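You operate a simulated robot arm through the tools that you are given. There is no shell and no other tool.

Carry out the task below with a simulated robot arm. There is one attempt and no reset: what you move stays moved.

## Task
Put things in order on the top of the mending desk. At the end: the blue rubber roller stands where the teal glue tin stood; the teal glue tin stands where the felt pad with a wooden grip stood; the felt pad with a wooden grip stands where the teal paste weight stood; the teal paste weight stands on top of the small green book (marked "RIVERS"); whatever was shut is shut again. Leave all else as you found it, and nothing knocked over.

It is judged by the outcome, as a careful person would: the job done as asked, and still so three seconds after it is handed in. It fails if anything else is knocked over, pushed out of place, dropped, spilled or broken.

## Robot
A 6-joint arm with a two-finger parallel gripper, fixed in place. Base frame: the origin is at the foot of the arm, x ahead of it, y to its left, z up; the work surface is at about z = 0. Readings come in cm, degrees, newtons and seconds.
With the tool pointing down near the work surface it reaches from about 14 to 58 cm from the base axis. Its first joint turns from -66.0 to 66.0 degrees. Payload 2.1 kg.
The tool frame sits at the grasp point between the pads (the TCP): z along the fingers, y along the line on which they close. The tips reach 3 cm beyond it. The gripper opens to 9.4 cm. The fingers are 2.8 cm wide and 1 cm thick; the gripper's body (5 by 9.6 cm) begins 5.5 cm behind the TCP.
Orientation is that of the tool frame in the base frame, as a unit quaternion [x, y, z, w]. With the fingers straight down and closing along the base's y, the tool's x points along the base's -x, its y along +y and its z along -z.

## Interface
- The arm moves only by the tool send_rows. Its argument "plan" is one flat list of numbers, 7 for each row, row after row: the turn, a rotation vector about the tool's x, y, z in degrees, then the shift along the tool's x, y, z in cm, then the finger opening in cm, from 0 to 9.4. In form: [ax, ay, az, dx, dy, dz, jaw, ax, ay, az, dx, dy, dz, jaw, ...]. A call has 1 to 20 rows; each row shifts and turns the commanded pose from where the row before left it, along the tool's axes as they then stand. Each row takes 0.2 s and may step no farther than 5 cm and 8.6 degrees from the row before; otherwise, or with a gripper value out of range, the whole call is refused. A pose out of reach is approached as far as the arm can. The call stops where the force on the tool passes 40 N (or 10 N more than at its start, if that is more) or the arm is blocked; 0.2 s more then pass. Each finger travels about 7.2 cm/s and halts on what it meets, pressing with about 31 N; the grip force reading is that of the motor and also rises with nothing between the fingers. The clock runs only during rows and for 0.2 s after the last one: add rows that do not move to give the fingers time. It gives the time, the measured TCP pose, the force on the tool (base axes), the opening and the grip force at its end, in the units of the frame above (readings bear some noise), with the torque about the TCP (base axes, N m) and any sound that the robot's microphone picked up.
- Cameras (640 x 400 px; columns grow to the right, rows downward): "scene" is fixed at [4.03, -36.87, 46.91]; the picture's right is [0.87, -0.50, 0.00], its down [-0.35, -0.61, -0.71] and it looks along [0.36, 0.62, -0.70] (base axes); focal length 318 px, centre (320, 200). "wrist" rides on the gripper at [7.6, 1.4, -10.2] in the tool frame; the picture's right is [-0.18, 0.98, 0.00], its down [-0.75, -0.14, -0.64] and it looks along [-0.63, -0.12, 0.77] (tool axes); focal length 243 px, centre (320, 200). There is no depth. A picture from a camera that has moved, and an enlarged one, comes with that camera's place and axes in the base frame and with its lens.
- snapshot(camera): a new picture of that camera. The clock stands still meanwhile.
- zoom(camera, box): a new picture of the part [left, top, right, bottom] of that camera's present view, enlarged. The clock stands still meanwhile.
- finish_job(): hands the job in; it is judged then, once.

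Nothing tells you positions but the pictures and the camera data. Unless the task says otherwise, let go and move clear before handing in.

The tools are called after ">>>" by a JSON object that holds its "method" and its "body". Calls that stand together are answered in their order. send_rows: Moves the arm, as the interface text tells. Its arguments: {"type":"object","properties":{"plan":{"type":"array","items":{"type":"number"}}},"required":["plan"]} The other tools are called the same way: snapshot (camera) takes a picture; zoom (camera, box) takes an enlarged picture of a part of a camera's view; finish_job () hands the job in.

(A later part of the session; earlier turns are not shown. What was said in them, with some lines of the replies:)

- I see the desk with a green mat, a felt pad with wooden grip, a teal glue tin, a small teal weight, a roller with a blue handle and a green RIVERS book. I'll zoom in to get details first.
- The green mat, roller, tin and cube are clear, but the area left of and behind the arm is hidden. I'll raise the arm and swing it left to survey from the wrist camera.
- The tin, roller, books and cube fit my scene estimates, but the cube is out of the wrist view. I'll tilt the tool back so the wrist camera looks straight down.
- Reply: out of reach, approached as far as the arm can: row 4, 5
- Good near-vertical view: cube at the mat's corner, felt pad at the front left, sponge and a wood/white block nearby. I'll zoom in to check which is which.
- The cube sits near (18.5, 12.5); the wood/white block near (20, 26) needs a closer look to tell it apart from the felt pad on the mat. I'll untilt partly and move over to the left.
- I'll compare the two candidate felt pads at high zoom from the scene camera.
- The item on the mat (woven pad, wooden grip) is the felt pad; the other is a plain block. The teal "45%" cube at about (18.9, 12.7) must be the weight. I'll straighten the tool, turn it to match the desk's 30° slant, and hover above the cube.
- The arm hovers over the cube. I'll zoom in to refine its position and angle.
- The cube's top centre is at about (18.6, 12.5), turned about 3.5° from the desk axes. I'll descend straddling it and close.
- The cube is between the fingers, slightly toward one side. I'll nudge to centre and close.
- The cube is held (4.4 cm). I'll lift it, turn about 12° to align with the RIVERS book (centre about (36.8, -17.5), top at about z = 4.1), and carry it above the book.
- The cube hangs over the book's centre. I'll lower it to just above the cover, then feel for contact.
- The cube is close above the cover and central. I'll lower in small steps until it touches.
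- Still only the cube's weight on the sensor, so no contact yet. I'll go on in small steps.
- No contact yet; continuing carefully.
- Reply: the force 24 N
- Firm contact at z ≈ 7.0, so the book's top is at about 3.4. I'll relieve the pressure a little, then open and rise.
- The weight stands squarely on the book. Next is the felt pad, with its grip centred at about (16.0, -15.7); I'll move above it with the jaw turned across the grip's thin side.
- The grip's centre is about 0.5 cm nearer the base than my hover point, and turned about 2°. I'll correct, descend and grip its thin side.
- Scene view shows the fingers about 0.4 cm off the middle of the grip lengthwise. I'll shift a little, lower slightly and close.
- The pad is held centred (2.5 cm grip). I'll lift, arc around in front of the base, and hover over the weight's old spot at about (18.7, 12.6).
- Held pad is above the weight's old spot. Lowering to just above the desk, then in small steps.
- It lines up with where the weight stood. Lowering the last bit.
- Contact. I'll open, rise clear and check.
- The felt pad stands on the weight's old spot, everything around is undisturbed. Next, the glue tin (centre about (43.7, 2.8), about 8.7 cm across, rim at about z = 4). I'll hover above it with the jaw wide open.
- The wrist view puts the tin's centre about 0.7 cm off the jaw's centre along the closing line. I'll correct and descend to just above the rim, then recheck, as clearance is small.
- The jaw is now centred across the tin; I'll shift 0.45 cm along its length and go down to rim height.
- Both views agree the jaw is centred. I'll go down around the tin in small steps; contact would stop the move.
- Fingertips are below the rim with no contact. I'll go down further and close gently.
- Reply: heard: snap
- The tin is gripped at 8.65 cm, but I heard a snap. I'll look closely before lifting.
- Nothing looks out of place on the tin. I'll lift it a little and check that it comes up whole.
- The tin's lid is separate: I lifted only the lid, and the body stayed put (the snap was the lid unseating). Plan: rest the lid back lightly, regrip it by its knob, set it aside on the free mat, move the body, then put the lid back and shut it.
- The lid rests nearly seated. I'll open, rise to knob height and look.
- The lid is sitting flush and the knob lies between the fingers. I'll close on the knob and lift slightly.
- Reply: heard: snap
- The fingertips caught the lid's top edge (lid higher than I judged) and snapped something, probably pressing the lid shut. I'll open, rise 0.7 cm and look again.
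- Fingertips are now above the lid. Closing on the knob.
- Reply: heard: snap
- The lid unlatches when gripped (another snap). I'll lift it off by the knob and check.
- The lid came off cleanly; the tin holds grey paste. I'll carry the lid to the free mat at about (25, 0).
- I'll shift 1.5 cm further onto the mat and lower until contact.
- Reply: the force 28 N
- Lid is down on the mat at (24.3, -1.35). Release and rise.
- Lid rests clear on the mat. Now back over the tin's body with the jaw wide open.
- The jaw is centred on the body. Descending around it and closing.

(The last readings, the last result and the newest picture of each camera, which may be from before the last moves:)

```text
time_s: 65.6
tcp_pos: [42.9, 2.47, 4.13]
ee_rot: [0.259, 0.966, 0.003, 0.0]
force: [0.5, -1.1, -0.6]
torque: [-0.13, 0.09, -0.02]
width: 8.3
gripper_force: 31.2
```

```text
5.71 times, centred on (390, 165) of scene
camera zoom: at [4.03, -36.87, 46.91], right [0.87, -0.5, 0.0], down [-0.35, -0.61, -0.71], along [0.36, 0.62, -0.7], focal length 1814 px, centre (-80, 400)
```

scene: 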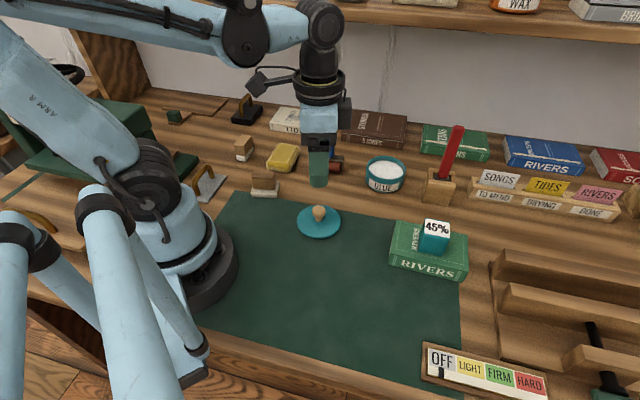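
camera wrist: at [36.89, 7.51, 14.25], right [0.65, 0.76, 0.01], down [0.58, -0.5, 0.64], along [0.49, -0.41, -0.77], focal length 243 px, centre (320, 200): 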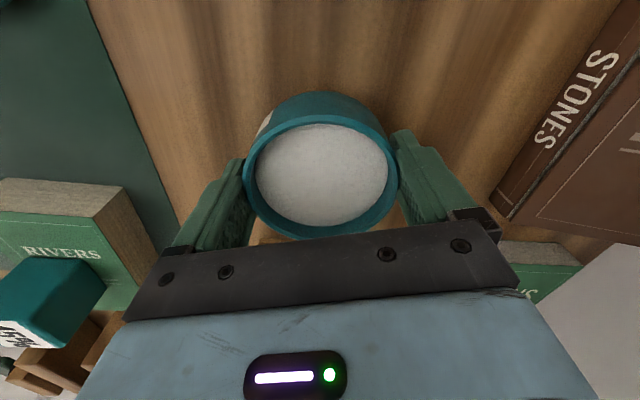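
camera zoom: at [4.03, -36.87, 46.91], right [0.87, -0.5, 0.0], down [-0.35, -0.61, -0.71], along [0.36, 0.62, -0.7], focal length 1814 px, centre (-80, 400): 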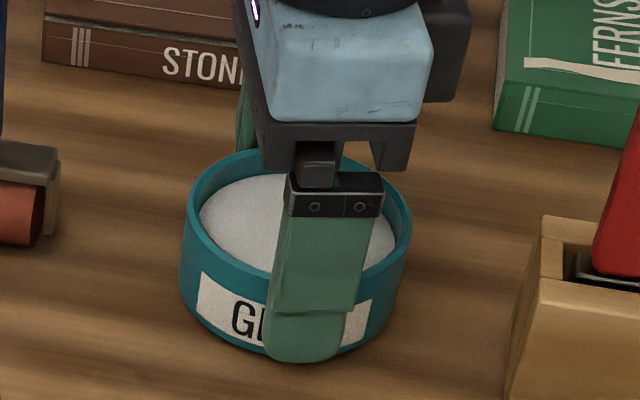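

The body is held (8.3 cm). I'll lift it slowly and check that it stays level.

>>> {"method": "send_rows", "body": {"plan": [0, 0, 0, 0, 0, -0.2, 7.5, 0, 0, 0, 0, 0, -0.4, 7.5, 0, 0, 0, 0, 0, -0.6, 7.5, 0, 0, 0, 0, 0, -0.4, 7.5, 0, 0, 0, 0, 0, 0, 7.5]}}

>>> {"method": "zoom", "body": {"camera": "scene", "box": [345, 130, 435, 200]}}

>>> {"method": "snapshot", "body": {"camera": "wrist"}}

```text
time_s: 66.8
tcp_pos: [43.0, 2.47, 5.55]
ee_rot: [0.259, 0.966, 0.003, 0.0]
force: [0.9, 0.2, -4.0]
torque: [0.01, 0.02, 0.02]
width: 8.32
gripper_force: 30.8
```

```text
5.71 times, centred on (390, 165) of scene
camera zoom: at [4.03, -36.87, 46.91], right [0.87, -0.5, 0.0], down [-0.35, -0.61, -0.71], along [0.36, 0.62, -0.7], focal length 1814 px, centre (-80, 400)
```

zoom: 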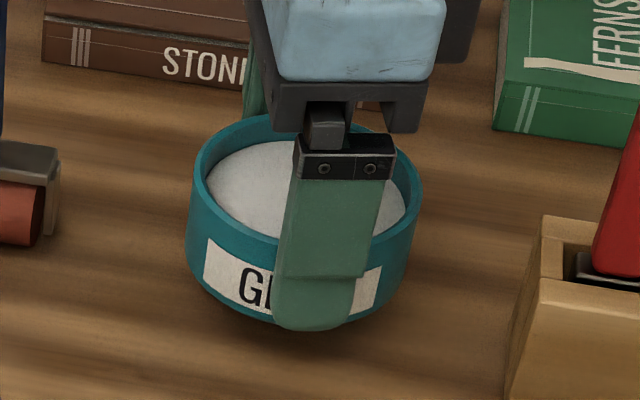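

```text
taken
camera wrist: at [36.96, 7.48, 15.85], right [0.65, 0.76, 0.01], down [0.58, -0.5, 0.64], along [0.49, -0.41, -0.77], focal length 243 px, centre (320, 200)
```

wrist: 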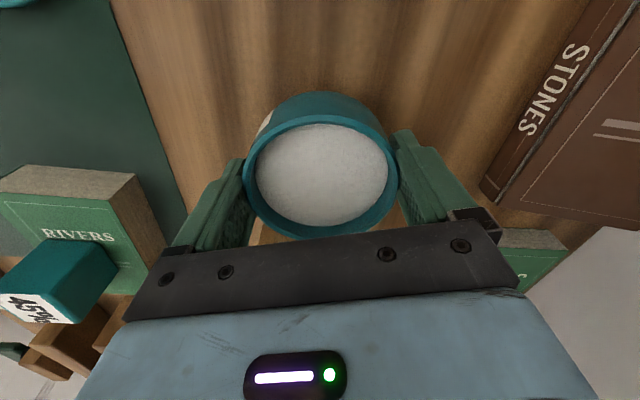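

The body is up and level. I'll raise it further and carry it slowly toward the felt pad's old place.

>>> {"method": "send_rows", "body": {"plan": [0, 0, 0, 0, 0, -0.6, 7.5, 0, 0, 0, 0, 0, -1.2, 7.5, 0, 0, 0, 0, 0, -1.5, 7.5, 0, 0, 0, 0, 0, -1.5, 7.5, 0, 0, 0, 0, 0, -1.2, 7.5, 0, 0, 0, 0, 0, -0.5, 7.5, 0, 0, 0, 0.3, -0.61, 0, 7.5, 0, 0, 0, 0.6, -1.22, 0, 7.5, 0, 0, 0, 0.9, -1.83, 0, 7.5, 0, 0, 0, 0.9, -1.83, 0, 7.5, 0, 0, 0, 0.9, -1.83, 0, 7.5, 0, 0, 0, 0.9, -1.83, 0, 7.5, 0, 0, 0, 0.9, -1.83, 0, 7.5, 0, 0, 0, 0.9, -1.83, 0, 7.5, 0, 0, 0, 0.6, -1.22, 0, 7.5, 0, 0, 0, 0.3, -0.61, 0, 7.5, 0, 0, 0, 0, 0, 0, 7.5]}}

>>> {"method": "snapshot", "body": {"camera": "wrist"}}

>>> {"method": "snapshot", "body": {"camera": "scene"}}

```text
time_s: 70.4
tcp_pos: [29.31, -6.66, 11.84]
ee_rot: [0.26, 0.966, 0.003, 0.0]
force: [-0.1, 0.1, -4.1]
torque: [0.0, 0.03, 0.05]
width: 8.3
gripper_force: 30.7
```

```text
taken
camera wrist: at [23.33, -1.76, 22.13], right [0.65, 0.76, 0.01], down [0.58, -0.5, 0.64], along [0.49, -0.41, -0.77], focal length 243 px, centre (320, 200)
```

wrist: 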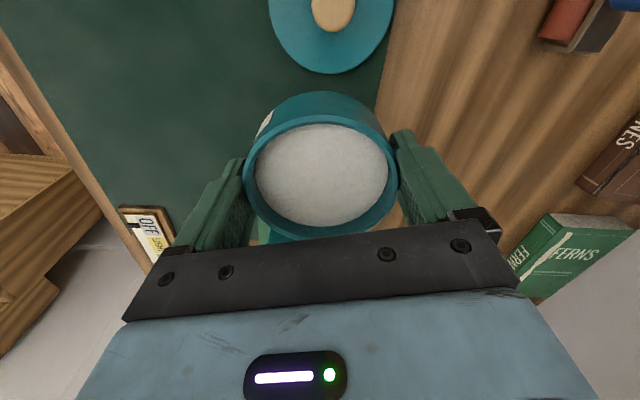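

```text
taken
```

scene: 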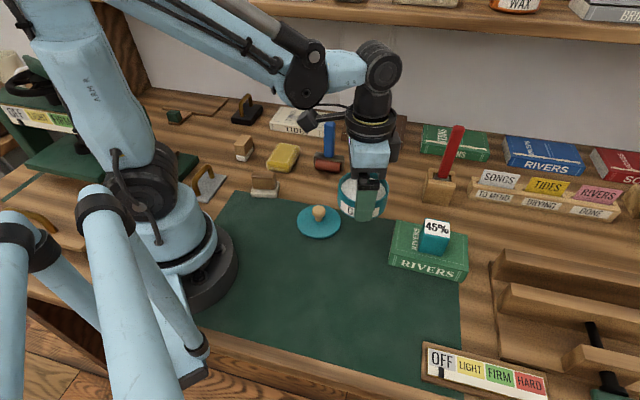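

Level and steady. Second half of the carry.

>>> {"method": "send_rows", "body": {"plan": [0, 0, 0, 0.3, -0.61, 0, 7.5, 0, 0, 0, 0.6, -1.22, 0, 7.5, 0, 0, 0, 0.9, -1.83, 0, 7.5, 0, 0, 0, 0.9, -1.83, 0, 7.5, 0, 0, 0, 0.9, -1.83, 0, 7.5, 0, 0, 0, 0.9, -1.83, 0, 7.5, 0, 0, 0, 0.9, -1.83, 0, 7.5, 0, 0, 0, 0.9, -1.83, 0, 7.5, 0, 0, 0, 0.64, -1.28, 0, 7.5, 0, 0, 0, 0.3, -0.66, 0, 7.5, 0, 0, 0, 0, 0, 0, 7.5, 0, 0, 0, 0, 0, 1, 7.5, 0, 0, 0, 0, 0, 1.5, 7.5, 0, 0, 0, 0, 0, 1.5, 7.5, 0, 0, 0, 0, 0, 1.5, 7.5, 0, 0, 0, 0, 0, 1, 7.5, 0, 0, 0, 0, 0, 0, 7.5]}}

>>> {"method": "snapshot", "body": {"camera": "wrist"}}

>>> {"method": "zoom", "body": {"camera": "scene", "box": [260, 240, 380, 340]}}

```text
time_s: 74.0
tcp_pos: [15.62, -15.83, 5.56]
ee_rot: [0.259, 0.966, 0.004, -0.001]
force: [-0.9, -0.3, -5.2]
torque: [0.02, 0.0, 0.0]
width: 8.33
gripper_force: 30.9
```

```text
taken
camera wrist: at [9.65, -10.77, 15.66], right [0.65, 0.76, 0.01], down [0.58, -0.5, 0.64], along [0.49, -0.41, -0.77], focal length 243 px, centre (320, 200)
```

wrist: 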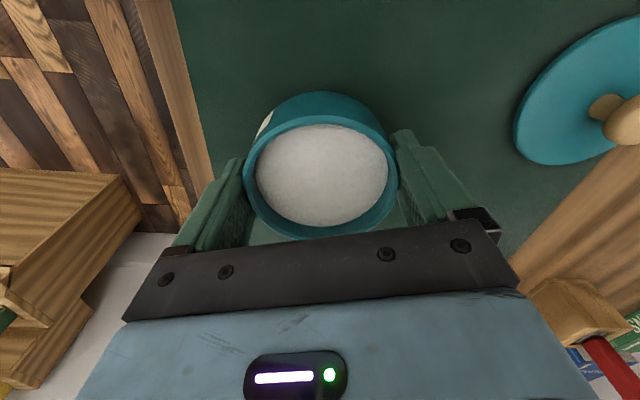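

```text
4.00 times, centred on (320, 290) of scene
camera zoom: at [4.03, -36.87, 46.91], right [0.87, -0.5, 0.0], down [-0.35, -0.61, -0.71], along [0.36, 0.62, -0.7], focal length 1270 px, centre (320, -160)
```

zoom: 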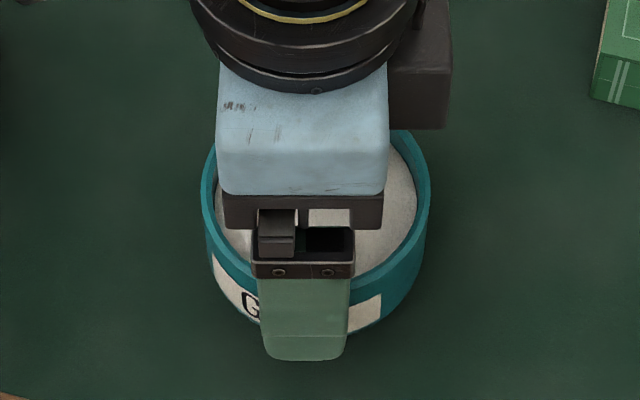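

In place over the felt pad's old spot. Lowering gently.

>>> {"method": "send_rows", "body": {"plan": [0, 0, 0, 0, 0, 0.6, 7.5, 0, 0, 0, 0, 0, 0.4, 7.5, 0, 0, 0, 0, 0, 0.2, 7.5, 0, 0, 0, 0, 0, 0, 7.5]}}

```text
time_s: 75.0
tcp_pos: [15.76, -15.82, 4.2]
ee_rot: [0.26, 0.966, 0.003, 0.0]
force: [0.3, -0.4, -4.6]
torque: [0.0, 0.01, 0.03]
width: 8.3
gripper_force: 30.9
```

>>> {"method": "send_rows", "body": {"plan": [0, 0, 0, 0, 0, 0.1, 7.5, 0, 0, 0, 0, 0, 0.05, 7.5, 0, 0, 0, 0, 0, 0, 7.5]}}

```text
time_s: 75.8
tcp_pos: [15.8, -15.77, 4.11]
ee_rot: [0.26, 0.966, 0.002, -0.001]
force: [-4.8, -0.2, 20.3]
torque: [-0.08, -0.07, -0.03]
width: 8.3
gripper_force: 31.5
```

Set down. I'll ease off, open and rise straight up.

>>> {"method": "send_rows", "body": {"plan": [0, 0, 0, 0, 0, -0.06, 7.5, 0, 0, 0, 0, 0, 0, 8.3, 0, 0, 0, 0, 0, 0, 8.7, 0, 0, 0, 0, 0, 0, 9.1, 0, 0, 0, 0, 0, 0, 9.4, 0, 0, 0, 0, 0, 0, 9.4, 0, 0, 0, 0, 0, -0.7, 9.4, 0, 0, 0, 0, 0, -1.5, 9.4, 0, 0, 0, 0, 0, -2.5, 9.4, 0, 0, 0, 0, 0, -3.5, 9.4, 0, 0, 0, 0, 0, -3.8, 9.4, 0, 0, 0, 0, 0, 0, 9.4]}}

>>> {"method": "snapshot", "body": {"camera": "wrist"}}

>>> {"method": "snapshot", "body": {"camera": "scene"}}

```text
time_s: 78.4
tcp_pos: [15.6, -15.96, 16.07]
ee_rot: [0.26, 0.966, 0.002, 0.0]
force: [0.2, 0.7, 0.4]
torque: [0.0, 0.0, 0.0]
width: 9.39
gripper_force: 0.0
```

```text
taken
camera wrist: at [9.53, -10.99, 26.18], right [0.65, 0.76, 0.01], down [0.58, -0.5, 0.64], along [0.49, -0.41, -0.77], focal length 243 px, centre (320, 200)
```

wrist: 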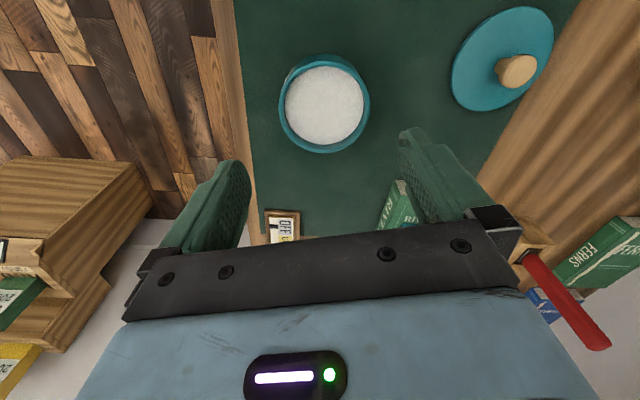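

```text
taken
```

scene: 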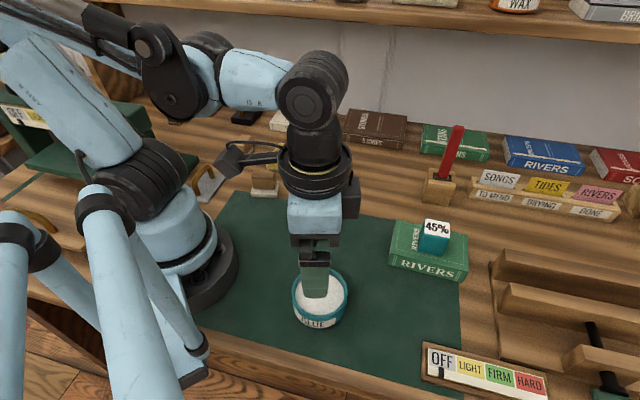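

The body sits where the felt pad stood. Now back over the lid to grab its knob.

>>> {"method": "send_rows", "body": {"plan": [0, 0, 0, 0.02, 3.35, 0, 8, 0, 0, 0, 0, 3.35, 0, 6, 0, 0, 0, 0, 3.35, 0, 5, 0, 0, 0, 0, 3.35, 0, 5, 0, 0, 0, 0, 3.36, 0, 5, 0, 0, 0, 0, 0, 4, 5, 0, 0, 0, 0, 0, 2.5, 5, 0, 0, 0, 0, 0, 0, 5]}}

>>> {"method": "snapshot", "body": {"camera": "wrist"}}

>>> {"method": "zoom", "body": {"camera": "scene", "box": [270, 160, 370, 240]}}

```text
time_s: 80.2
tcp_pos: [24.55, -1.19, 9.67]
ee_rot: [0.259, 0.966, 0.002, 0.0]
force: [0.1, 0.4, 0.1]
torque: [-0.05, 0.0, -0.03]
width: 5.0
gripper_force: 0.0
```

```text
taken
camera wrist: at [18.29, 3.82, 19.87], right [0.65, 0.76, 0.01], down [0.58, -0.5, 0.64], along [0.49, -0.41, -0.77], focal length 243 px, centre (320, 200)
```

wrist: 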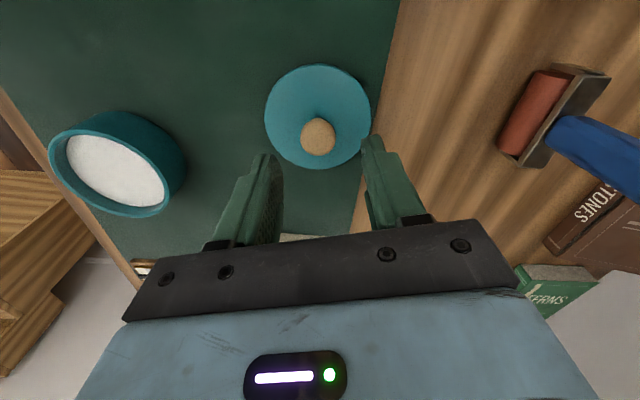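

```text
5.00 times, centred on (320, 200) of scene
camera zoom: at [4.03, -36.87, 46.91], right [0.87, -0.5, 0.0], down [-0.35, -0.61, -0.71], along [0.36, 0.62, -0.7], focal length 1588 px, centre (320, 200)
```

zoom: 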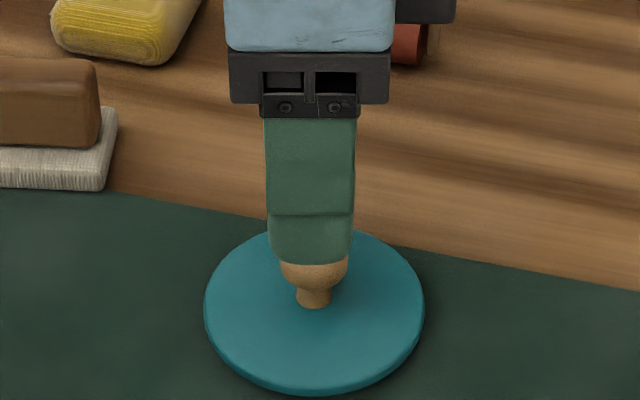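

Aligned with the knob. Descend and grip.

>>> {"method": "send_rows", "body": {"plan": [0, 0, 0, 0, 0, 2, 5, 0, 0, 0, 0, 0, 2, 5, 0, 0, 0, 0, 0, 0.85, 5, 0, 0, 0, 0, 0, 0, 5, 0, 0, 0, 0, 0, 0, 4, 0, 0, 0, 0, 0, 0, 3, 0, 0, 0, 0, 0, 0, 2.4, 0, 0, 0, 0, 0, 0, 1.5, 0, 0, 0, 0, 0, 0, 1, 0, 0, 0, 0, 0, 0, 1]}}

>>> {"method": "snapshot", "body": {"camera": "wrist"}}

```text
time_s: 82.4
tcp_pos: [24.2, -1.08, 4.81]
ee_rot: [0.26, 0.965, 0.003, 0.0]
force: [0.1, 0.6, 0.3]
torque: [-0.01, 0.04, -0.01]
width: 2.43
gripper_force: 31.0
```

```text
taken
camera wrist: at [18.2, 3.91, 15.01], right [0.65, 0.76, 0.01], down [0.58, -0.5, 0.64], along [0.49, -0.41, -0.77], focal length 243 px, centre (320, 200)
```

wrist: 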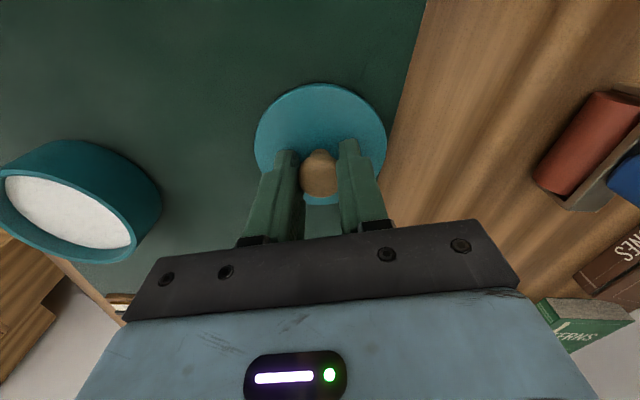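

Knob held. Lift, carry back over the body, and hover just above the rim.

>>> {"method": "send_rows", "body": {"plan": [0, 0, 0, 0, 0, -1, 1, 0, 0, 0, 0, 0, -2.5, 1, 0, 0, 0, 0, 0, -3, 1, 0, 0, 0, 0, 0, -1.7, 1, 0, 0, 0, 0, -1.76, 0, 1, 0, 0, 0, 0, -3, 0, 1, 0, 0, 0, 0, -3, 0, 1, 0, 0, 0, 0, -3, 0, 1, 0, 0, 0, 0, -3, 0, 1, 0, 0, 0, 0, -2, 0, 1, 0, 0, 0, 0, -1, 0, 1, 0, 0, 0, 0, 0, 0, 1, 0, 0, 0, 0, 0, 2, 1, 0, 0, 0, 0, 0, 1.3, 1, 0, 0, 0, 0, 0, 0, 1]}}

>>> {"method": "snapshot", "body": {"camera": "wrist"}}

>>> {"method": "zoom", "body": {"camera": "scene", "box": [270, 240, 370, 340]}}

```text
time_s: 85.6
tcp_pos: [15.91, -15.88, 9.73]
ee_rot: [0.26, 0.966, 0.002, 0.0]
force: [-0.1, 0.2, -0.5]
torque: [-0.02, 0.02, 0.01]
width: 2.45
gripper_force: 30.6
```

```text
taken
camera wrist: at [9.81, -10.89, 19.99], right [0.65, 0.76, 0.01], down [0.58, -0.5, 0.64], along [0.49, -0.41, -0.77], focal length 243 px, centre (320, 200)
```

wrist: 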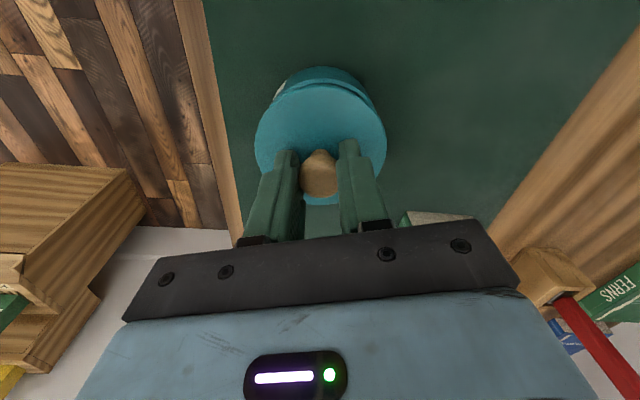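

```text
4.00 times, centred on (320, 290) of scene
camera zoom: at [4.03, -36.87, 46.91], right [0.87, -0.5, 0.0], down [-0.35, -0.61, -0.71], along [0.36, 0.62, -0.7], focal length 1270 px, centre (320, -160)
```

zoom: 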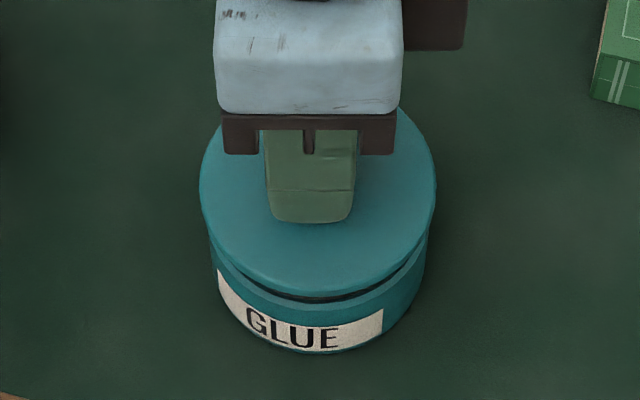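

Lid is concentric with the body. Lowering onto it.

>>> {"method": "send_rows", "body": {"plan": [0, 0, 0, 0, 0, 0.6, 1, 0, 0, 0, 0, 0, 0.4, 1, 0, 0, 0, 0, 0, 0.2, 1, 0, 0, 0, 0, 0, 0.1, 1, 0, 0, 0, 0, 0, 0, 1]}}

>>> {"method": "zoom", "body": {"camera": "scene", "box": [270, 240, 370, 340]}}

```text
time_s: 86.8
tcp_pos: [15.84, -15.76, 8.38]
ee_rot: [0.26, 0.966, 0.002, 0.0]
force: [0.4, 0.2, -0.5]
torque: [-0.01, 0.0, -0.01]
width: 2.43
gripper_force: 30.8
```

```text
4.00 times, centred on (320, 290) of scene
camera zoom: at [4.03, -36.87, 46.91], right [0.87, -0.5, 0.0], down [-0.35, -0.61, -0.71], along [0.36, 0.62, -0.7], focal length 1270 px, centre (320, -160)
```

zoom: 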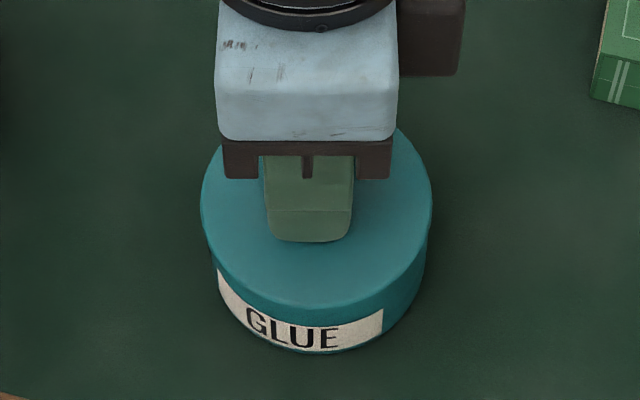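

>>> {"method": "send_rows", "body": {"plan": [0, 0, 0, 0, 0, 0.1, 1, 0, 0, 0, 0, 0, 0.05, 1, 0, 0, 0, 0, 0, 0, 1]}}

```text
time_s: 87.6
tcp_pos: [15.81, -15.8, 8.18]
ee_rot: [0.259, 0.966, 0.004, 0.0]
force: [7.4, 0.4, 32.2]
torque: [-0.08, -0.09, -0.06]
width: 2.44
gripper_force: 31.3
heard: snap
```

A snap at firm contact: the lid shut. I'll open without pulling up, then rise.

>>> {"method": "send_rows", "body": {"plan": [0, 0, 0, 0, 0, 0, 2.4, 0, 0, 0, 0, 0, 0, 3.2, 0, 0, 0, 0, 0, 0, 4.2, 0, 0, 0, 0, 0, 0, 5, 0, 0, 0, 0, 0, 0, 5, 0, 0, 0, 0, 0, -1.5, 5, 0, 0, 0, 0, 0, -3, 5, 0, 0, 0, 0, 0, -4, 5, 0, 0, 0, 0, 0, 0, 5]}}

>>> {"method": "snapshot", "body": {"camera": "wrist"}}

>>> {"method": "zoom", "body": {"camera": "scene", "box": [270, 240, 370, 340]}}

```text
time_s: 89.6
tcp_pos: [15.95, -15.56, 16.8]
ee_rot: [0.26, 0.966, 0.003, 0.001]
force: [-0.6, -0.2, -0.3]
torque: [0.03, -0.01, 0.02]
width: 4.99
gripper_force: 0.1
```

```text
taken
camera wrist: at [9.87, -10.64, 26.99], right [0.65, 0.76, 0.01], down [0.58, -0.5, 0.64], along [0.49, -0.41, -0.77], focal length 243 px, centre (320, 200)
```

wrist: 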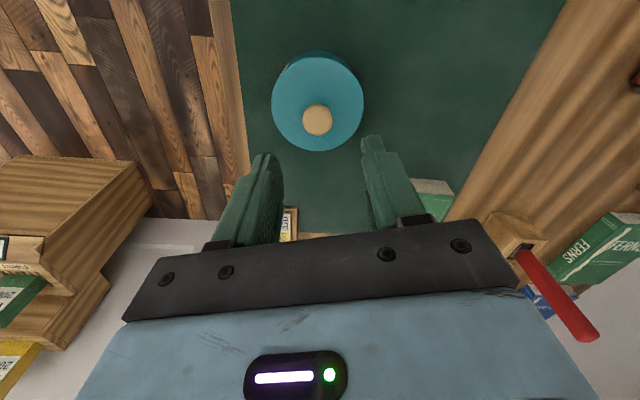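

```text
4.00 times, centred on (320, 290) of scene
camera zoom: at [4.03, -36.87, 46.91], right [0.87, -0.5, 0.0], down [-0.35, -0.61, -0.71], along [0.36, 0.62, -0.7], focal length 1270 px, centre (320, -160)
```

zoom: 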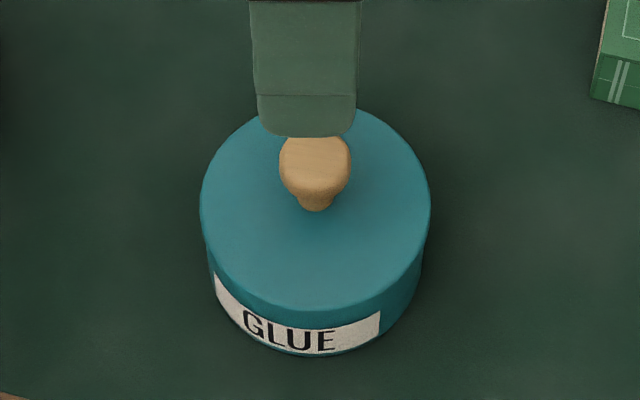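

The tin stands shut at the felt pad's old place. Last: the roller, with its upright blue handle at about (34, 12). I'll go up and over to view it.

>>> {"method": "send_rows", "body": {"plan": [0, 0, 0, 0, 0, -3.2, 5, 0, 0, 0, -0.13, 2.05, 0, 5, 0, 0, 0, -0.27, 4.11, 0, 5, 0, 0, 0, -0.27, 4.11, 0, 5, 0, 0, 0, -0.27, 4.11, 0, 5, 0, 0, 0, -0.27, 4.11, 0, 5, 0, 0, 0, -0.27, 4.11, 0, 5, 0, 0, 0, -0.27, 4.11, 0, 5, 0, 0, 0, -0.27, 4.11, 0, 5, 0, 0, 0, -0.13, 2.05, 0, 5, 0, 0, 0, 0, 0, 0, 5]}}

>>> {"method": "snapshot", "body": {"camera": "wrist"}}

>>> {"method": "zoom", "body": {"camera": "scene", "box": [270, 80, 390, 190]}}

```text
time_s: 92.0
tcp_pos: [34.31, 11.71, 20.03]
ee_rot: [0.259, 0.966, 0.003, 0.0]
force: [-0.4, -1.0, -0.4]
torque: [-0.01, 0.0, 0.0]
width: 5.0
gripper_force: 0.0
```

```text
taken
camera wrist: at [28.31, 16.76, 30.21], right [0.65, 0.76, 0.01], down [0.58, -0.5, 0.64], along [0.49, -0.41, -0.77], focal length 243 px, centre (320, 200)
```

wrist: 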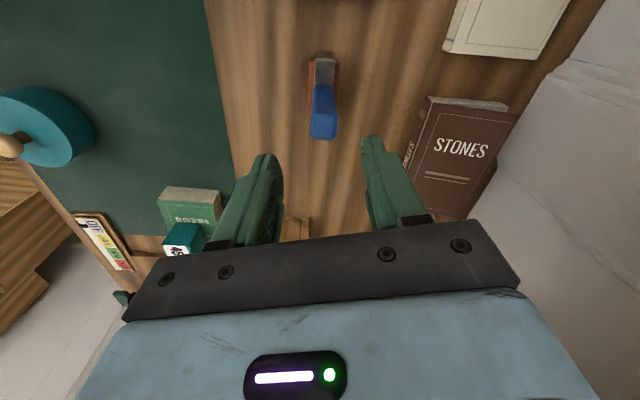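

```text
3.64 times, centred on (330, 135) of scene
camera zoom: at [4.03, -36.87, 46.91], right [0.87, -0.5, 0.0], down [-0.35, -0.61, -0.71], along [0.36, 0.62, -0.7], focal length 1155 px, centre (284, 436)
```

zoom: 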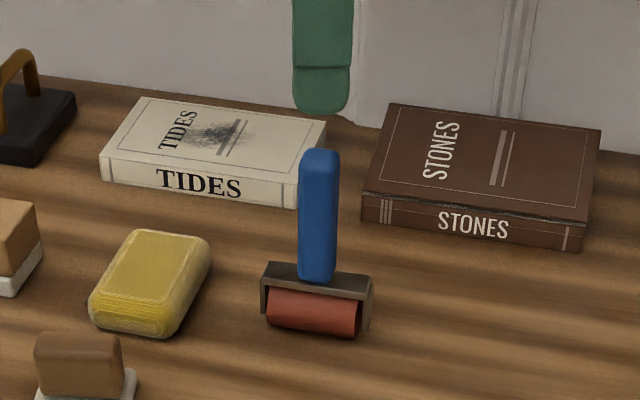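

>>> {"method": "zoom", "body": {"camera": "wrist", "box": [280, 45, 376, 145]}}

>>> {"method": "zoom", "body": {"camera": "scene", "box": [305, 112, 355, 180]}}

```text
4.00 times, centred on (328, 95) of wrist
camera zoom: at [28.31, 16.76, 30.21], right [0.65, 0.76, 0.01], down [0.58, -0.5, 0.64], along [0.49, -0.41, -0.77], focal length 970 px, centre (288, 620)
```

zoom: 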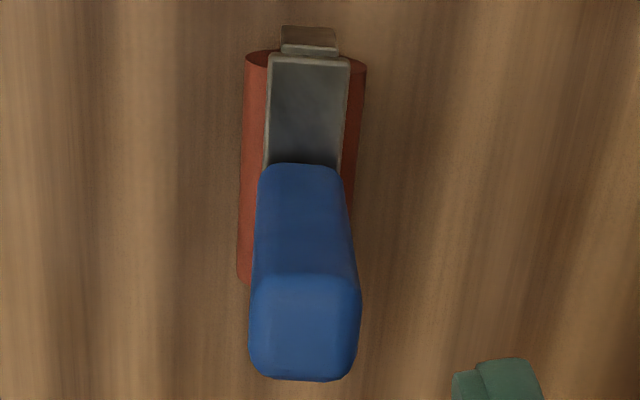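

```text
5.88 times, centred on (330, 146) of scene
camera zoom: at [4.03, -36.87, 46.91], right [0.87, -0.5, 0.0], down [-0.35, -0.61, -0.71], along [0.36, 0.62, -0.7], focal length 1868 px, centre (261, 518)
```

zoom: 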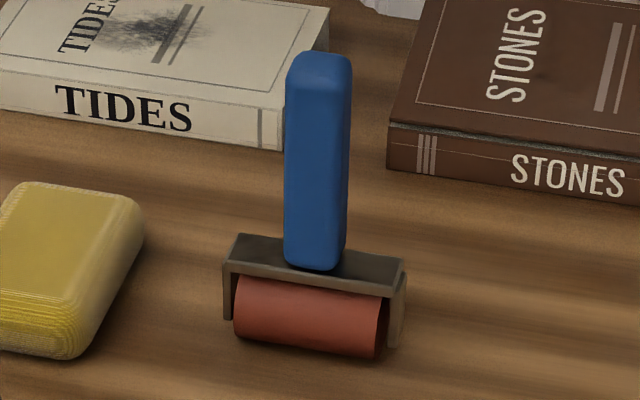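

The roller is turned about 12° more than the desk axes. I'll rotate to match, centre on the handle and look again from lower.

>>> {"method": "send_rows", "body": {"plan": [0, 0, 6, 0, 0.28, 0, 5, 0, 0, 6, 0, 0, 0, 5, 0, 0, 0, 0, 0, 3, 5, 0, 0, 0, 0, 0, 0, 5]}}

>>> {"method": "snapshot", "body": {"camera": "wrist"}}

>>> {"method": "zoom", "body": {"camera": "wrist", "box": [270, 60, 390, 160]}}

>>> {"method": "zoom", "body": {"camera": "scene", "box": [290, 80, 370, 180]}}

```text
time_s: 93.0
tcp_pos: [34.24, 12.04, 17.1]
ee_rot: [0.36, 0.933, 0.002, -0.001]
force: [0.8, 0.3, 0.1]
torque: [0.0, -0.03, -0.01]
width: 4.99
gripper_force: 0.2
```

```text
taken
camera wrist: at [29.41, 17.99, 27.33], right [0.8, 0.61, 0.0], down [0.46, -0.61, 0.64], along [0.39, -0.51, -0.77], focal length 243 px, centre (320, 200)
```

wrist: 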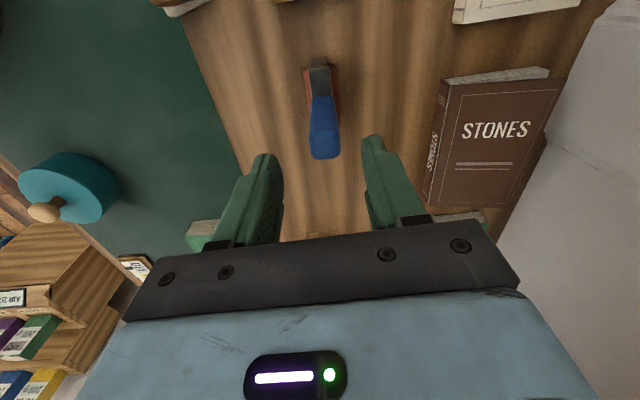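

```text
4.00 times, centred on (330, 110) of wrist
camera zoom: at [29.41, 17.99, 27.33], right [0.8, 0.61, 0.0], down [0.46, -0.61, 0.64], along [0.39, -0.51, -0.77], focal length 970 px, centre (280, 560)
```

zoom: 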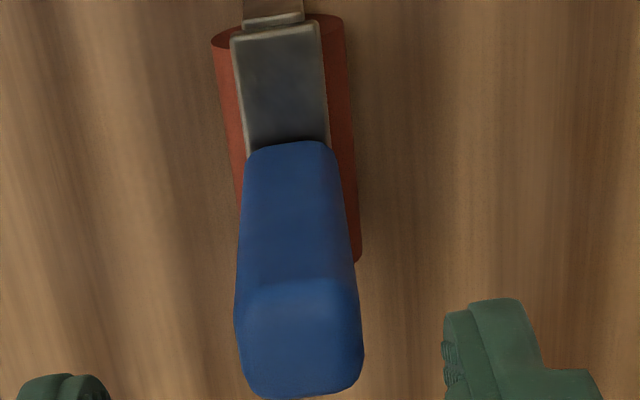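

```text
4.00 times, centred on (330, 130) of scene
camera zoom: at [4.03, -36.87, 46.91], right [0.87, -0.5, 0.0], down [-0.35, -0.61, -0.71], along [0.36, 0.62, -0.7], focal length 1270 px, centre (280, 480)
```

zoom: 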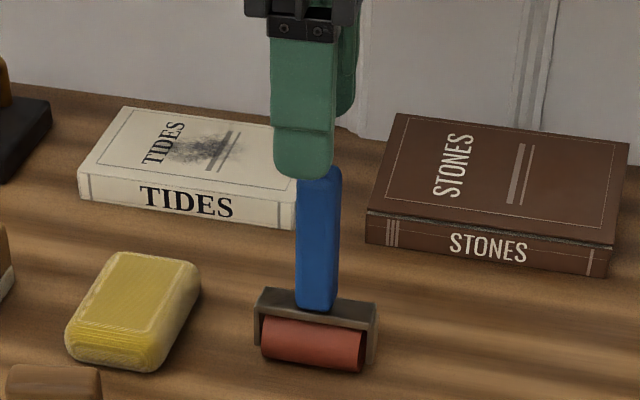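

The gripper is now parallel with the roller; I'll shift 0.3 cm to centre on the handle, descend to z ≈ 9 and check.

>>> {"method": "send_rows", "body": {"plan": [0, 0, 0, -0.3, 0.26, 1, 5, 0, 0, 0, 0, 0, 2, 5, 0, 0, 0, 0, 0, 2.5, 5, 0, 0, 0, 0, 0, 2.5, 5, 0, 0, 0, 0, 0, 0, 5]}}

>>> {"method": "snapshot", "body": {"camera": "wrist"}}

>>> {"method": "zoom", "body": {"camera": "scene", "box": [290, 80, 370, 180]}}

```text
time_s: 94.2
tcp_pos: [34.73, 11.92, 9.13]
ee_rot: [0.359, 0.933, 0.003, 0.0]
force: [0.5, 0.2, 0.1]
torque: [0.01, 0.02, 0.02]
width: 5.01
gripper_force: 0.0
```

```text
taken
camera wrist: at [29.85, 18.08, 19.34], right [0.8, 0.61, 0.0], down [0.46, -0.61, 0.64], along [0.39, -0.51, -0.77], focal length 243 px, centre (320, 200)
```

wrist: 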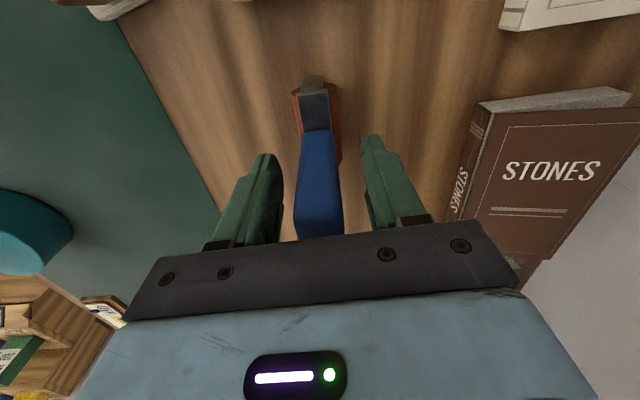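

```text
4.00 times, centred on (330, 130) of scene
camera zoom: at [4.03, -36.87, 46.91], right [0.87, -0.5, 0.0], down [-0.35, -0.61, -0.71], along [0.36, 0.62, -0.7], focal length 1270 px, centre (280, 480)
```

zoom: 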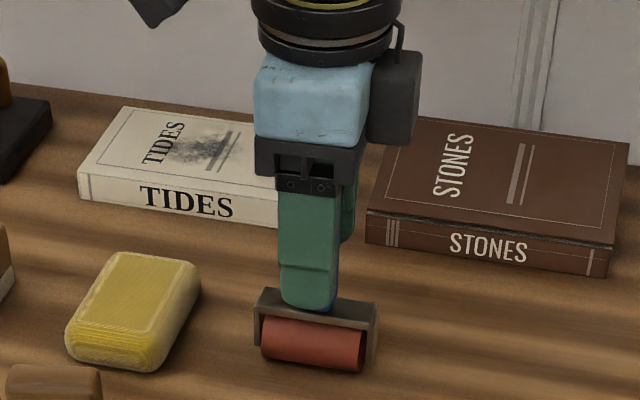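

The handle sits between the fingers. Closing on it.

>>> {"method": "send_rows", "body": {"plan": [0, 0, 0, 0, 0, 0, 4, 0, 0, 0, 0, 0, 0, 3.2, 0, 0, 0, 0, 0, 0, 2.6, 0, 0, 0, 0, 0, 0, 2.2, 0, 0, 0, 0, 0, 0, 1.6, 0, 0, 0, 0, 0, 0, 1, 0, 0, 0, 0, 0, 0, 1]}}

>>> {"method": "snapshot", "body": {"camera": "wrist"}}

>>> {"method": "zoom", "body": {"camera": "scene", "box": [290, 80, 370, 180]}}

```text
time_s: 95.8
tcp_pos: [34.69, 12.01, 9.17]
ee_rot: [0.358, 0.934, 0.003, 0.0]
force: [0.0, -1.8, 0.2]
torque: [-0.16, 0.1, 0.01]
width: 2.6
gripper_force: 30.9
```

```text
taken
camera wrist: at [29.85, 18.08, 19.37], right [0.8, 0.61, 0.0], down [0.46, -0.61, 0.64], along [0.39, -0.51, -0.77], focal length 243 px, centre (320, 200)
```

wrist: 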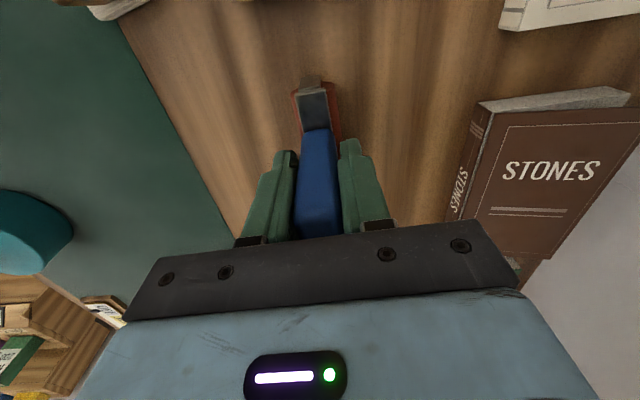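

```text
4.00 times, centred on (330, 130) of scene
camera zoom: at [4.03, -36.87, 46.91], right [0.87, -0.5, 0.0], down [-0.35, -0.61, -0.71], along [0.36, 0.62, -0.7], focal length 1270 px, centre (280, 480)
```

zoom: 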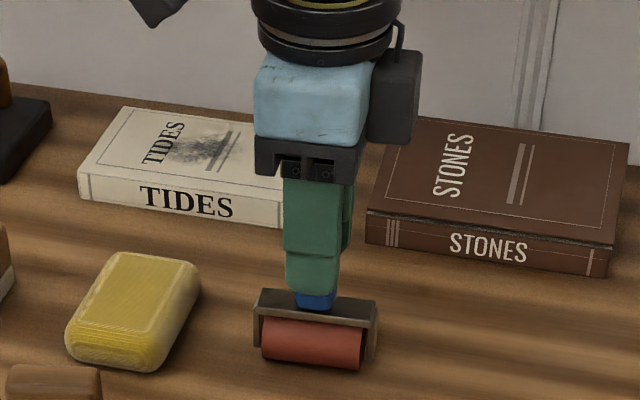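

Handle gripped. Lift and carry to where the tin stood, about (43.0, 2.4).

>>> {"method": "send_rows", "body": {"plan": [0, 0, 0, 0, 0, -0.5, 1, 0, 0, 0, 0, 0, -1.5, 1, 0, 0, 0, 0, 0, -2, 1, 0, 0, 0, 0, 0, 0, 1, 0, 0, 0, -1.2, -0.15, 0, 1, 0, 0, 0, -2.5, -0.31, 0, 1, 0, 0, 0, -2.5, -0.31, 0, 1, 0, 0, 0, -2.5, -0.31, 0, 1, 0, 0, 0, -2.5, -0.31, 0, 1, 0, 0, 0, -1.38, -0.18, 0, 1, 0, 0, 0, 0, 0, 0, 1]}}

>>> {"method": "snapshot", "body": {"camera": "wrist"}}

>>> {"method": "zoom", "body": {"camera": "scene", "box": [340, 80, 460, 200]}}

```text
time_s: 98.2
tcp_pos: [42.85, 2.23, 12.9]
ee_rot: [0.359, 0.933, 0.003, -0.001]
force: [0.4, 0.8, -3.0]
torque: [-0.04, 0.01, 0.03]
width: 2.59
gripper_force: 30.8
```

```text
taken
camera wrist: at [38.06, 8.27, 23.18], right [0.8, 0.61, 0.0], down [0.46, -0.61, 0.64], along [0.39, -0.51, -0.77], focal length 243 px, centre (320, 200)
```

wrist: 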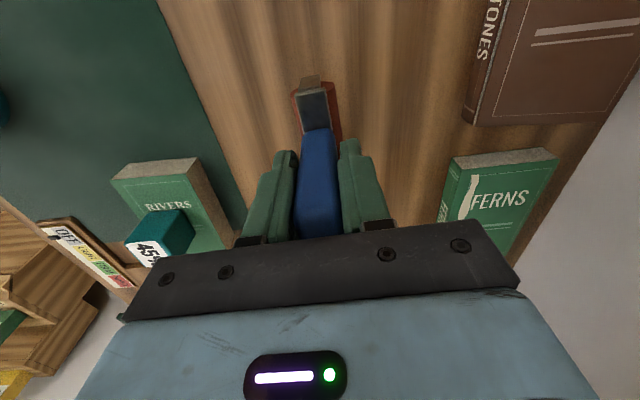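

```text
3.33 times, centred on (400, 140) of scene
camera zoom: at [4.03, -36.87, 46.91], right [0.87, -0.5, 0.0], down [-0.35, -0.61, -0.71], along [0.36, 0.62, -0.7], focal length 1058 px, centre (53, 400)
```

zoom: 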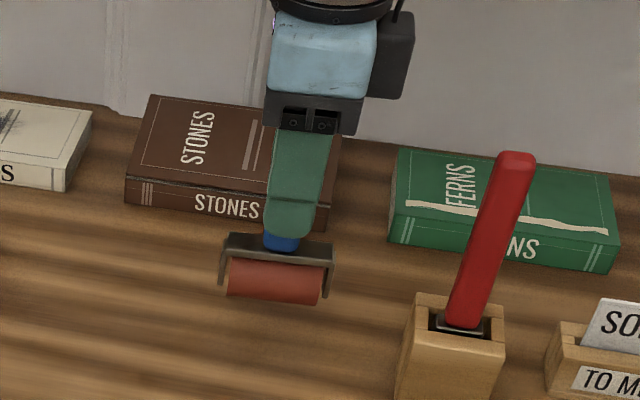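

I'll nudge 0.3 cm, then lower the roller.

>>> {"method": "send_rows", "body": {"plan": [0, 0, 0, 0, 0.3, 1, 1, 0, 0, 0, 0, 0, 1.2, 1, 0, 0, 0, 0, 0, 0.8, 1, 0, 0, 0, 0, 0, 0.4, 1, 0, 0, 0, 0, 0, 0, 1]}}

>>> {"method": "zoom", "body": {"camera": "scene", "box": [345, 120, 435, 200]}}

```text
time_s: 99.4
tcp_pos: [43.16, 2.5, 9.38]
ee_rot: [0.359, 0.933, 0.004, -0.001]
force: [-0.4, -0.5, -2.9]
torque: [-0.01, 0.0, 0.02]
width: 2.56
gripper_force: 30.9
```

```text
5.00 times, centred on (390, 160) of scene
camera zoom: at [4.03, -36.87, 46.91], right [0.87, -0.5, 0.0], down [-0.35, -0.61, -0.71], along [0.36, 0.62, -0.7], focal length 1588 px, centre (-30, 400)
```

zoom: 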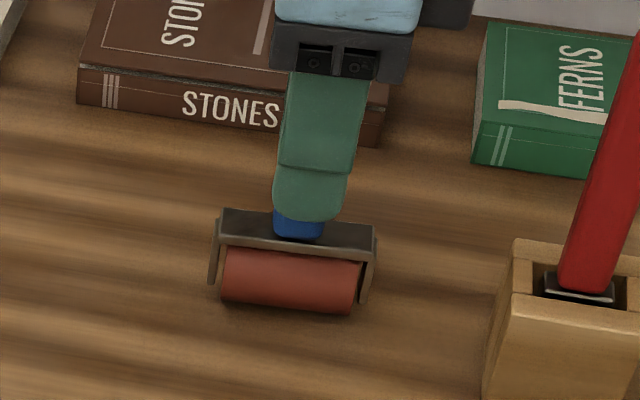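

Roller is over the tin's old spot, nearly down. Small steps to contact.

>>> {"method": "send_rows", "body": {"plan": [0, 0, 0, 0, 0, 0.1, 1, 0, 0, 0, 0, 0, 0.1, 1, 0, 0, 0, 0, 0, 0, 1]}}

```text
time_s: 100.2
tcp_pos: [43.12, 2.43, 9.37]
ee_rot: [0.359, 0.933, 0.003, 0.0]
force: [0.8, 0.5, -2.3]
torque: [0.02, 0.02, -0.02]
width: 2.59
gripper_force: 30.9
```

>>> {"method": "send_rows", "body": {"plan": [0, 0, 0, 0, 0, 0.1, 1, 0, 0, 0, 0, 0, 0, 1]}}

```text
time_s: 100.8
tcp_pos: [43.12, 2.42, 9.2]
ee_rot: [0.359, 0.933, 0.003, 0.0]
force: [0.6, 0.1, -2.7]
torque: [-0.02, -0.02, -0.01]
width: 2.58
gripper_force: 31.1
```

>>> {"method": "send_rows", "body": {"plan": [0, 0, 0, 0, 0, 0.1, 1, 0, 0, 0, 0, 0, 0, 1]}}

```text
time_s: 101.4
tcp_pos: [43.18, 2.47, 9.18]
ee_rot: [0.359, 0.933, 0.003, -0.001]
force: [-0.2, 0.2, 1.7]
torque: [-0.14, -0.02, -0.04]
width: 2.58
gripper_force: 31.5
```

>>> {"method": "send_rows", "body": {"plan": [0, 0, 0, 0, 0, 0.05, 1, 0, 0, 0, 0, 0, 0, 1]}}

>>> {"method": "zoom", "body": {"camera": "scene", "box": [345, 120, 435, 200]}}

```text
time_s: 102.0
tcp_pos: [43.06, 2.4, 9.16]
ee_rot: [0.359, 0.933, 0.003, 0.0]
force: [-0.5, 2.4, 22.6]
torque: [-0.23, 0.09, -0.04]
width: 2.58
gripper_force: 30.9
```

```text
5.00 times, centred on (390, 160) of scene
camera zoom: at [4.02, -36.87, 46.91], right [0.87, -0.5, 0.0], down [-0.35, -0.61, -0.71], along [0.36, 0.62, -0.7], focal length 1588 px, centre (-30, 400)
```

zoom: 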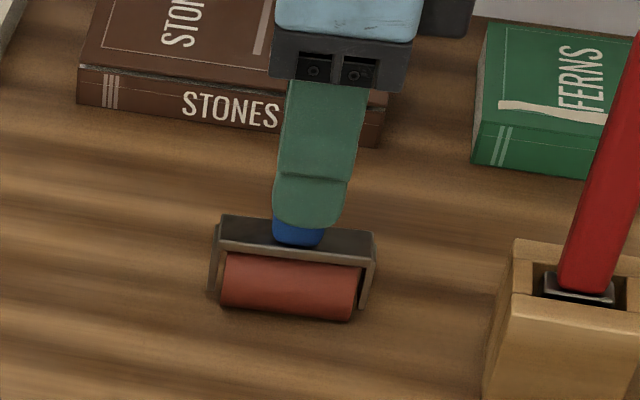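

Seated. Ease the pressure and open the fingers gradually, watching that it stays upright.

>>> {"method": "send_rows", "body": {"plan": [0, 0, 0, 0, 0, -0.06, 1, 0, 0, 0, 0, 0, 0, 2.4, 0, 0, 0, 0, 0, 0, 2.7, 0, 0, 0, 0, 0, 0, 2.9, 0, 0, 0, 0, 0, 0, 3.2, 0, 0, 0, 0, 0, 0, 3.2]}}

>>> {"method": "zoom", "body": {"camera": "scene", "box": [345, 120, 435, 200]}}

>>> {"method": "snapshot", "body": {"camera": "wrist"}}

```text
time_s: 103.4
tcp_pos: [43.19, 2.44, 9.18]
ee_rot: [0.359, 0.933, 0.004, 0.0]
force: [0.0, 0.4, 0.4]
torque: [0.01, -0.04, 0.0]
width: 3.18
gripper_force: 0.0
```

```text
5.00 times, centred on (390, 160) of scene
camera zoom: at [4.03, -36.87, 46.91], right [0.87, -0.5, 0.0], down [-0.35, -0.61, -0.71], along [0.36, 0.62, -0.7], focal length 1588 px, centre (-30, 400)
```

zoom: 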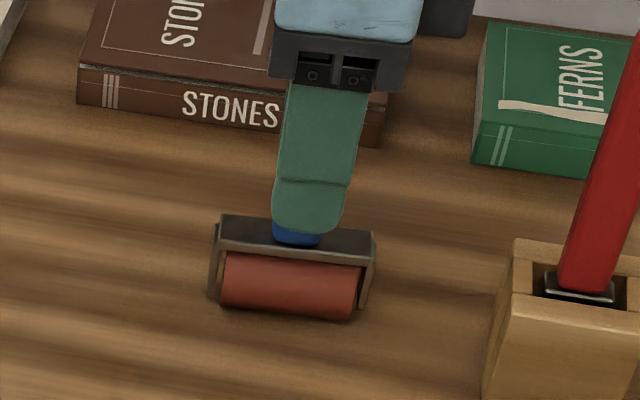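

```text
taken
camera wrist: at [38.27, 8.55, 19.36], right [0.8, 0.61, 0.0], down [0.46, -0.61, 0.64], along [0.39, -0.51, -0.77], focal length 243 px, centre (320, 200)
```

wrist: 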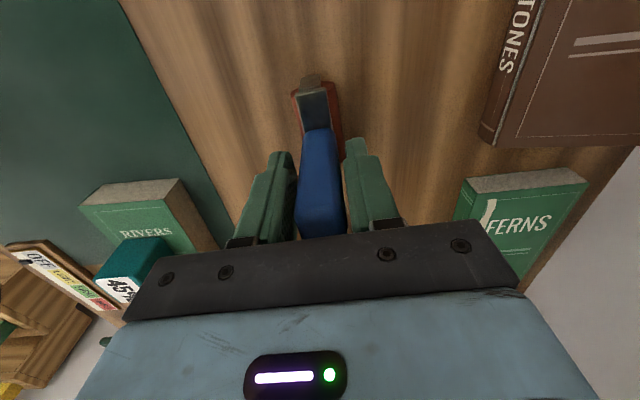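

It stands by itself. I'll open further, rise straight up well clear, and inspect everything.

>>> {"method": "send_rows", "body": {"plan": [0, 0, 0, 0, 0, 0, 4.2, 0, 0, 0, 0, 0, 0, 5, 0, 0, 0, 0, 0, 0, 5, 0, 0, 0, 0, 0, -1, 5, 0, 0, 0, 0, 0, -2.5, 5, 0, 0, 0, 0, 0, -4, 5, 0, 0, 0, 0, 0, -4, 5, 0, 0, 0, 2, 0, -2, 5, 0, 0, 0, 4, 0, 0, 5, 0, 0, 0, 4, 0, 0, 5, 0, 0, 0, 0, 0, 0, 5]}}

>>> {"method": "snapshot", "body": {"camera": "scene"}}

>>> {"method": "zoom", "body": {"camera": "scene", "box": [290, 260, 350, 330]}}

>>> {"method": "zoom", "body": {"camera": "scene", "box": [345, 100, 465, 200]}}

>>> {"method": "zoom", "body": {"camera": "scene", "box": [380, 200, 480, 290]}}

>>> {"method": "snapshot", "body": {"camera": "wrist"}}

```text
time_s: 105.8
tcp_pos: [35.62, 8.65, 22.93]
ee_rot: [0.359, 0.933, 0.003, 0.0]
force: [0.2, -0.3, 0.4]
torque: [-0.04, 0.01, 0.04]
width: 4.98
gripper_force: 0.0
```

```text
taken
```

scene: 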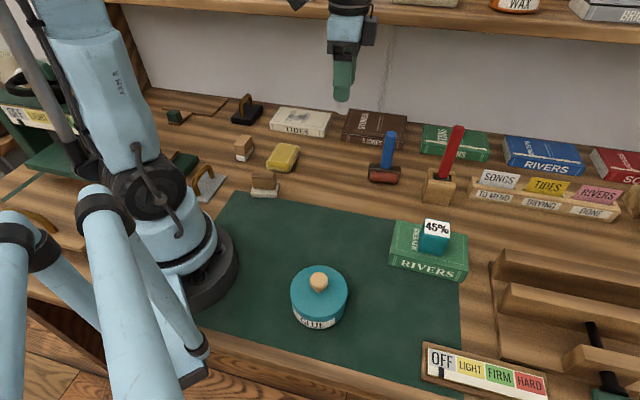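

```text
5.71 times, centred on (320, 295) of scene
camera zoom: at [4.03, -36.87, 46.91], right [0.87, -0.5, 0.0], down [-0.35, -0.61, -0.71], along [0.36, 0.62, -0.7], focal length 1814 px, centre (320, -343)
```

zoom: 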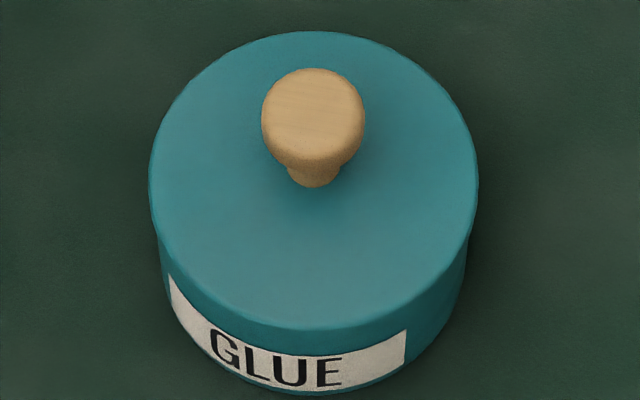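

```text
4.00 times, centred on (405, 150) of scene
camera zoom: at [4.03, -36.87, 46.91], right [0.87, -0.5, 0.0], down [-0.35, -0.61, -0.71], along [0.36, 0.62, -0.7], focal length 1270 px, centre (-20, 400)
```

zoom: 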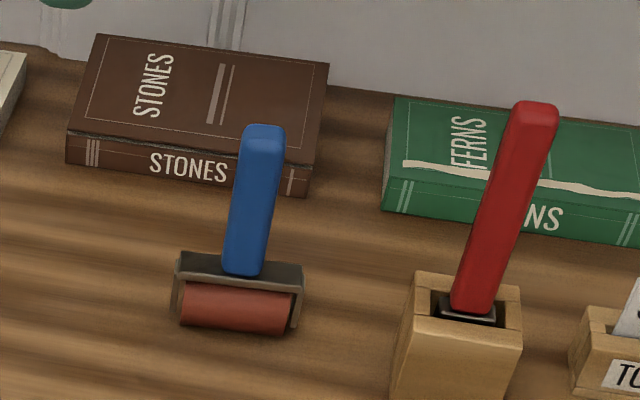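

```text
4.44 times, centred on (430, 245) of scene
camera zoom: at [4.03, -36.87, 46.91], right [0.87, -0.5, 0.0], down [-0.35, -0.61, -0.71], along [0.36, 0.62, -0.7], focal length 1411 px, centre (-169, 0)
```

zoom: 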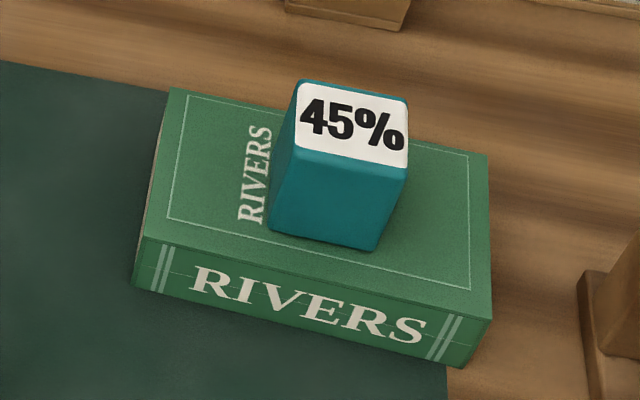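

```text
taken
camera wrist: at [30.66, 14.89, 33.12], right [0.8, 0.61, 0.0], down [0.46, -0.61, 0.64], along [0.39, -0.51, -0.77], focal length 243 px, centre (320, 200)
```

wrist: 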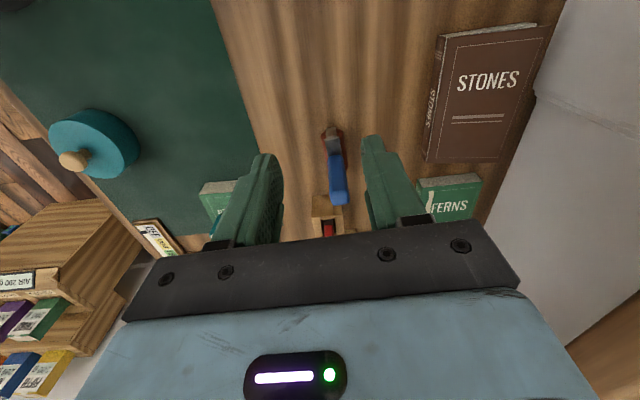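

Everything is in place: the roller stands on the tin's old spot, and the tin, with its lid snapped shut, is where the felt pad was. The felt pad is where the weight was, and the weight is on the RIVERS book. Nothing else has moved and the arm is clear, so I'm handing in.

>>> {"method": "finish_job", "body": {}}

```text
The job is handed in.
```

The desk is in the order you asked for, and I've handed the job in. I don't have the judge's result.

- **Weight:** the teal paste weight (the teal cube marked "45%") stands squarely on top of the small green RIVERS book.
- **Felt pad:** it stands where the weight stood.
- **Glue tin:** it stands where the felt pad stood, with its lid shut.
- **Roller:** the blue rubber roller stands upright where the tin stood.

**Tin lid:** the tin's lid is separate and came loose when I first gripped it. I rested it on the mat, moved the open tin slowly, and pressed the lid back on until it snapped. I saw no spill.

In the last pictures nothing else had been moved or knocked over. The arm was clear when I handed in.
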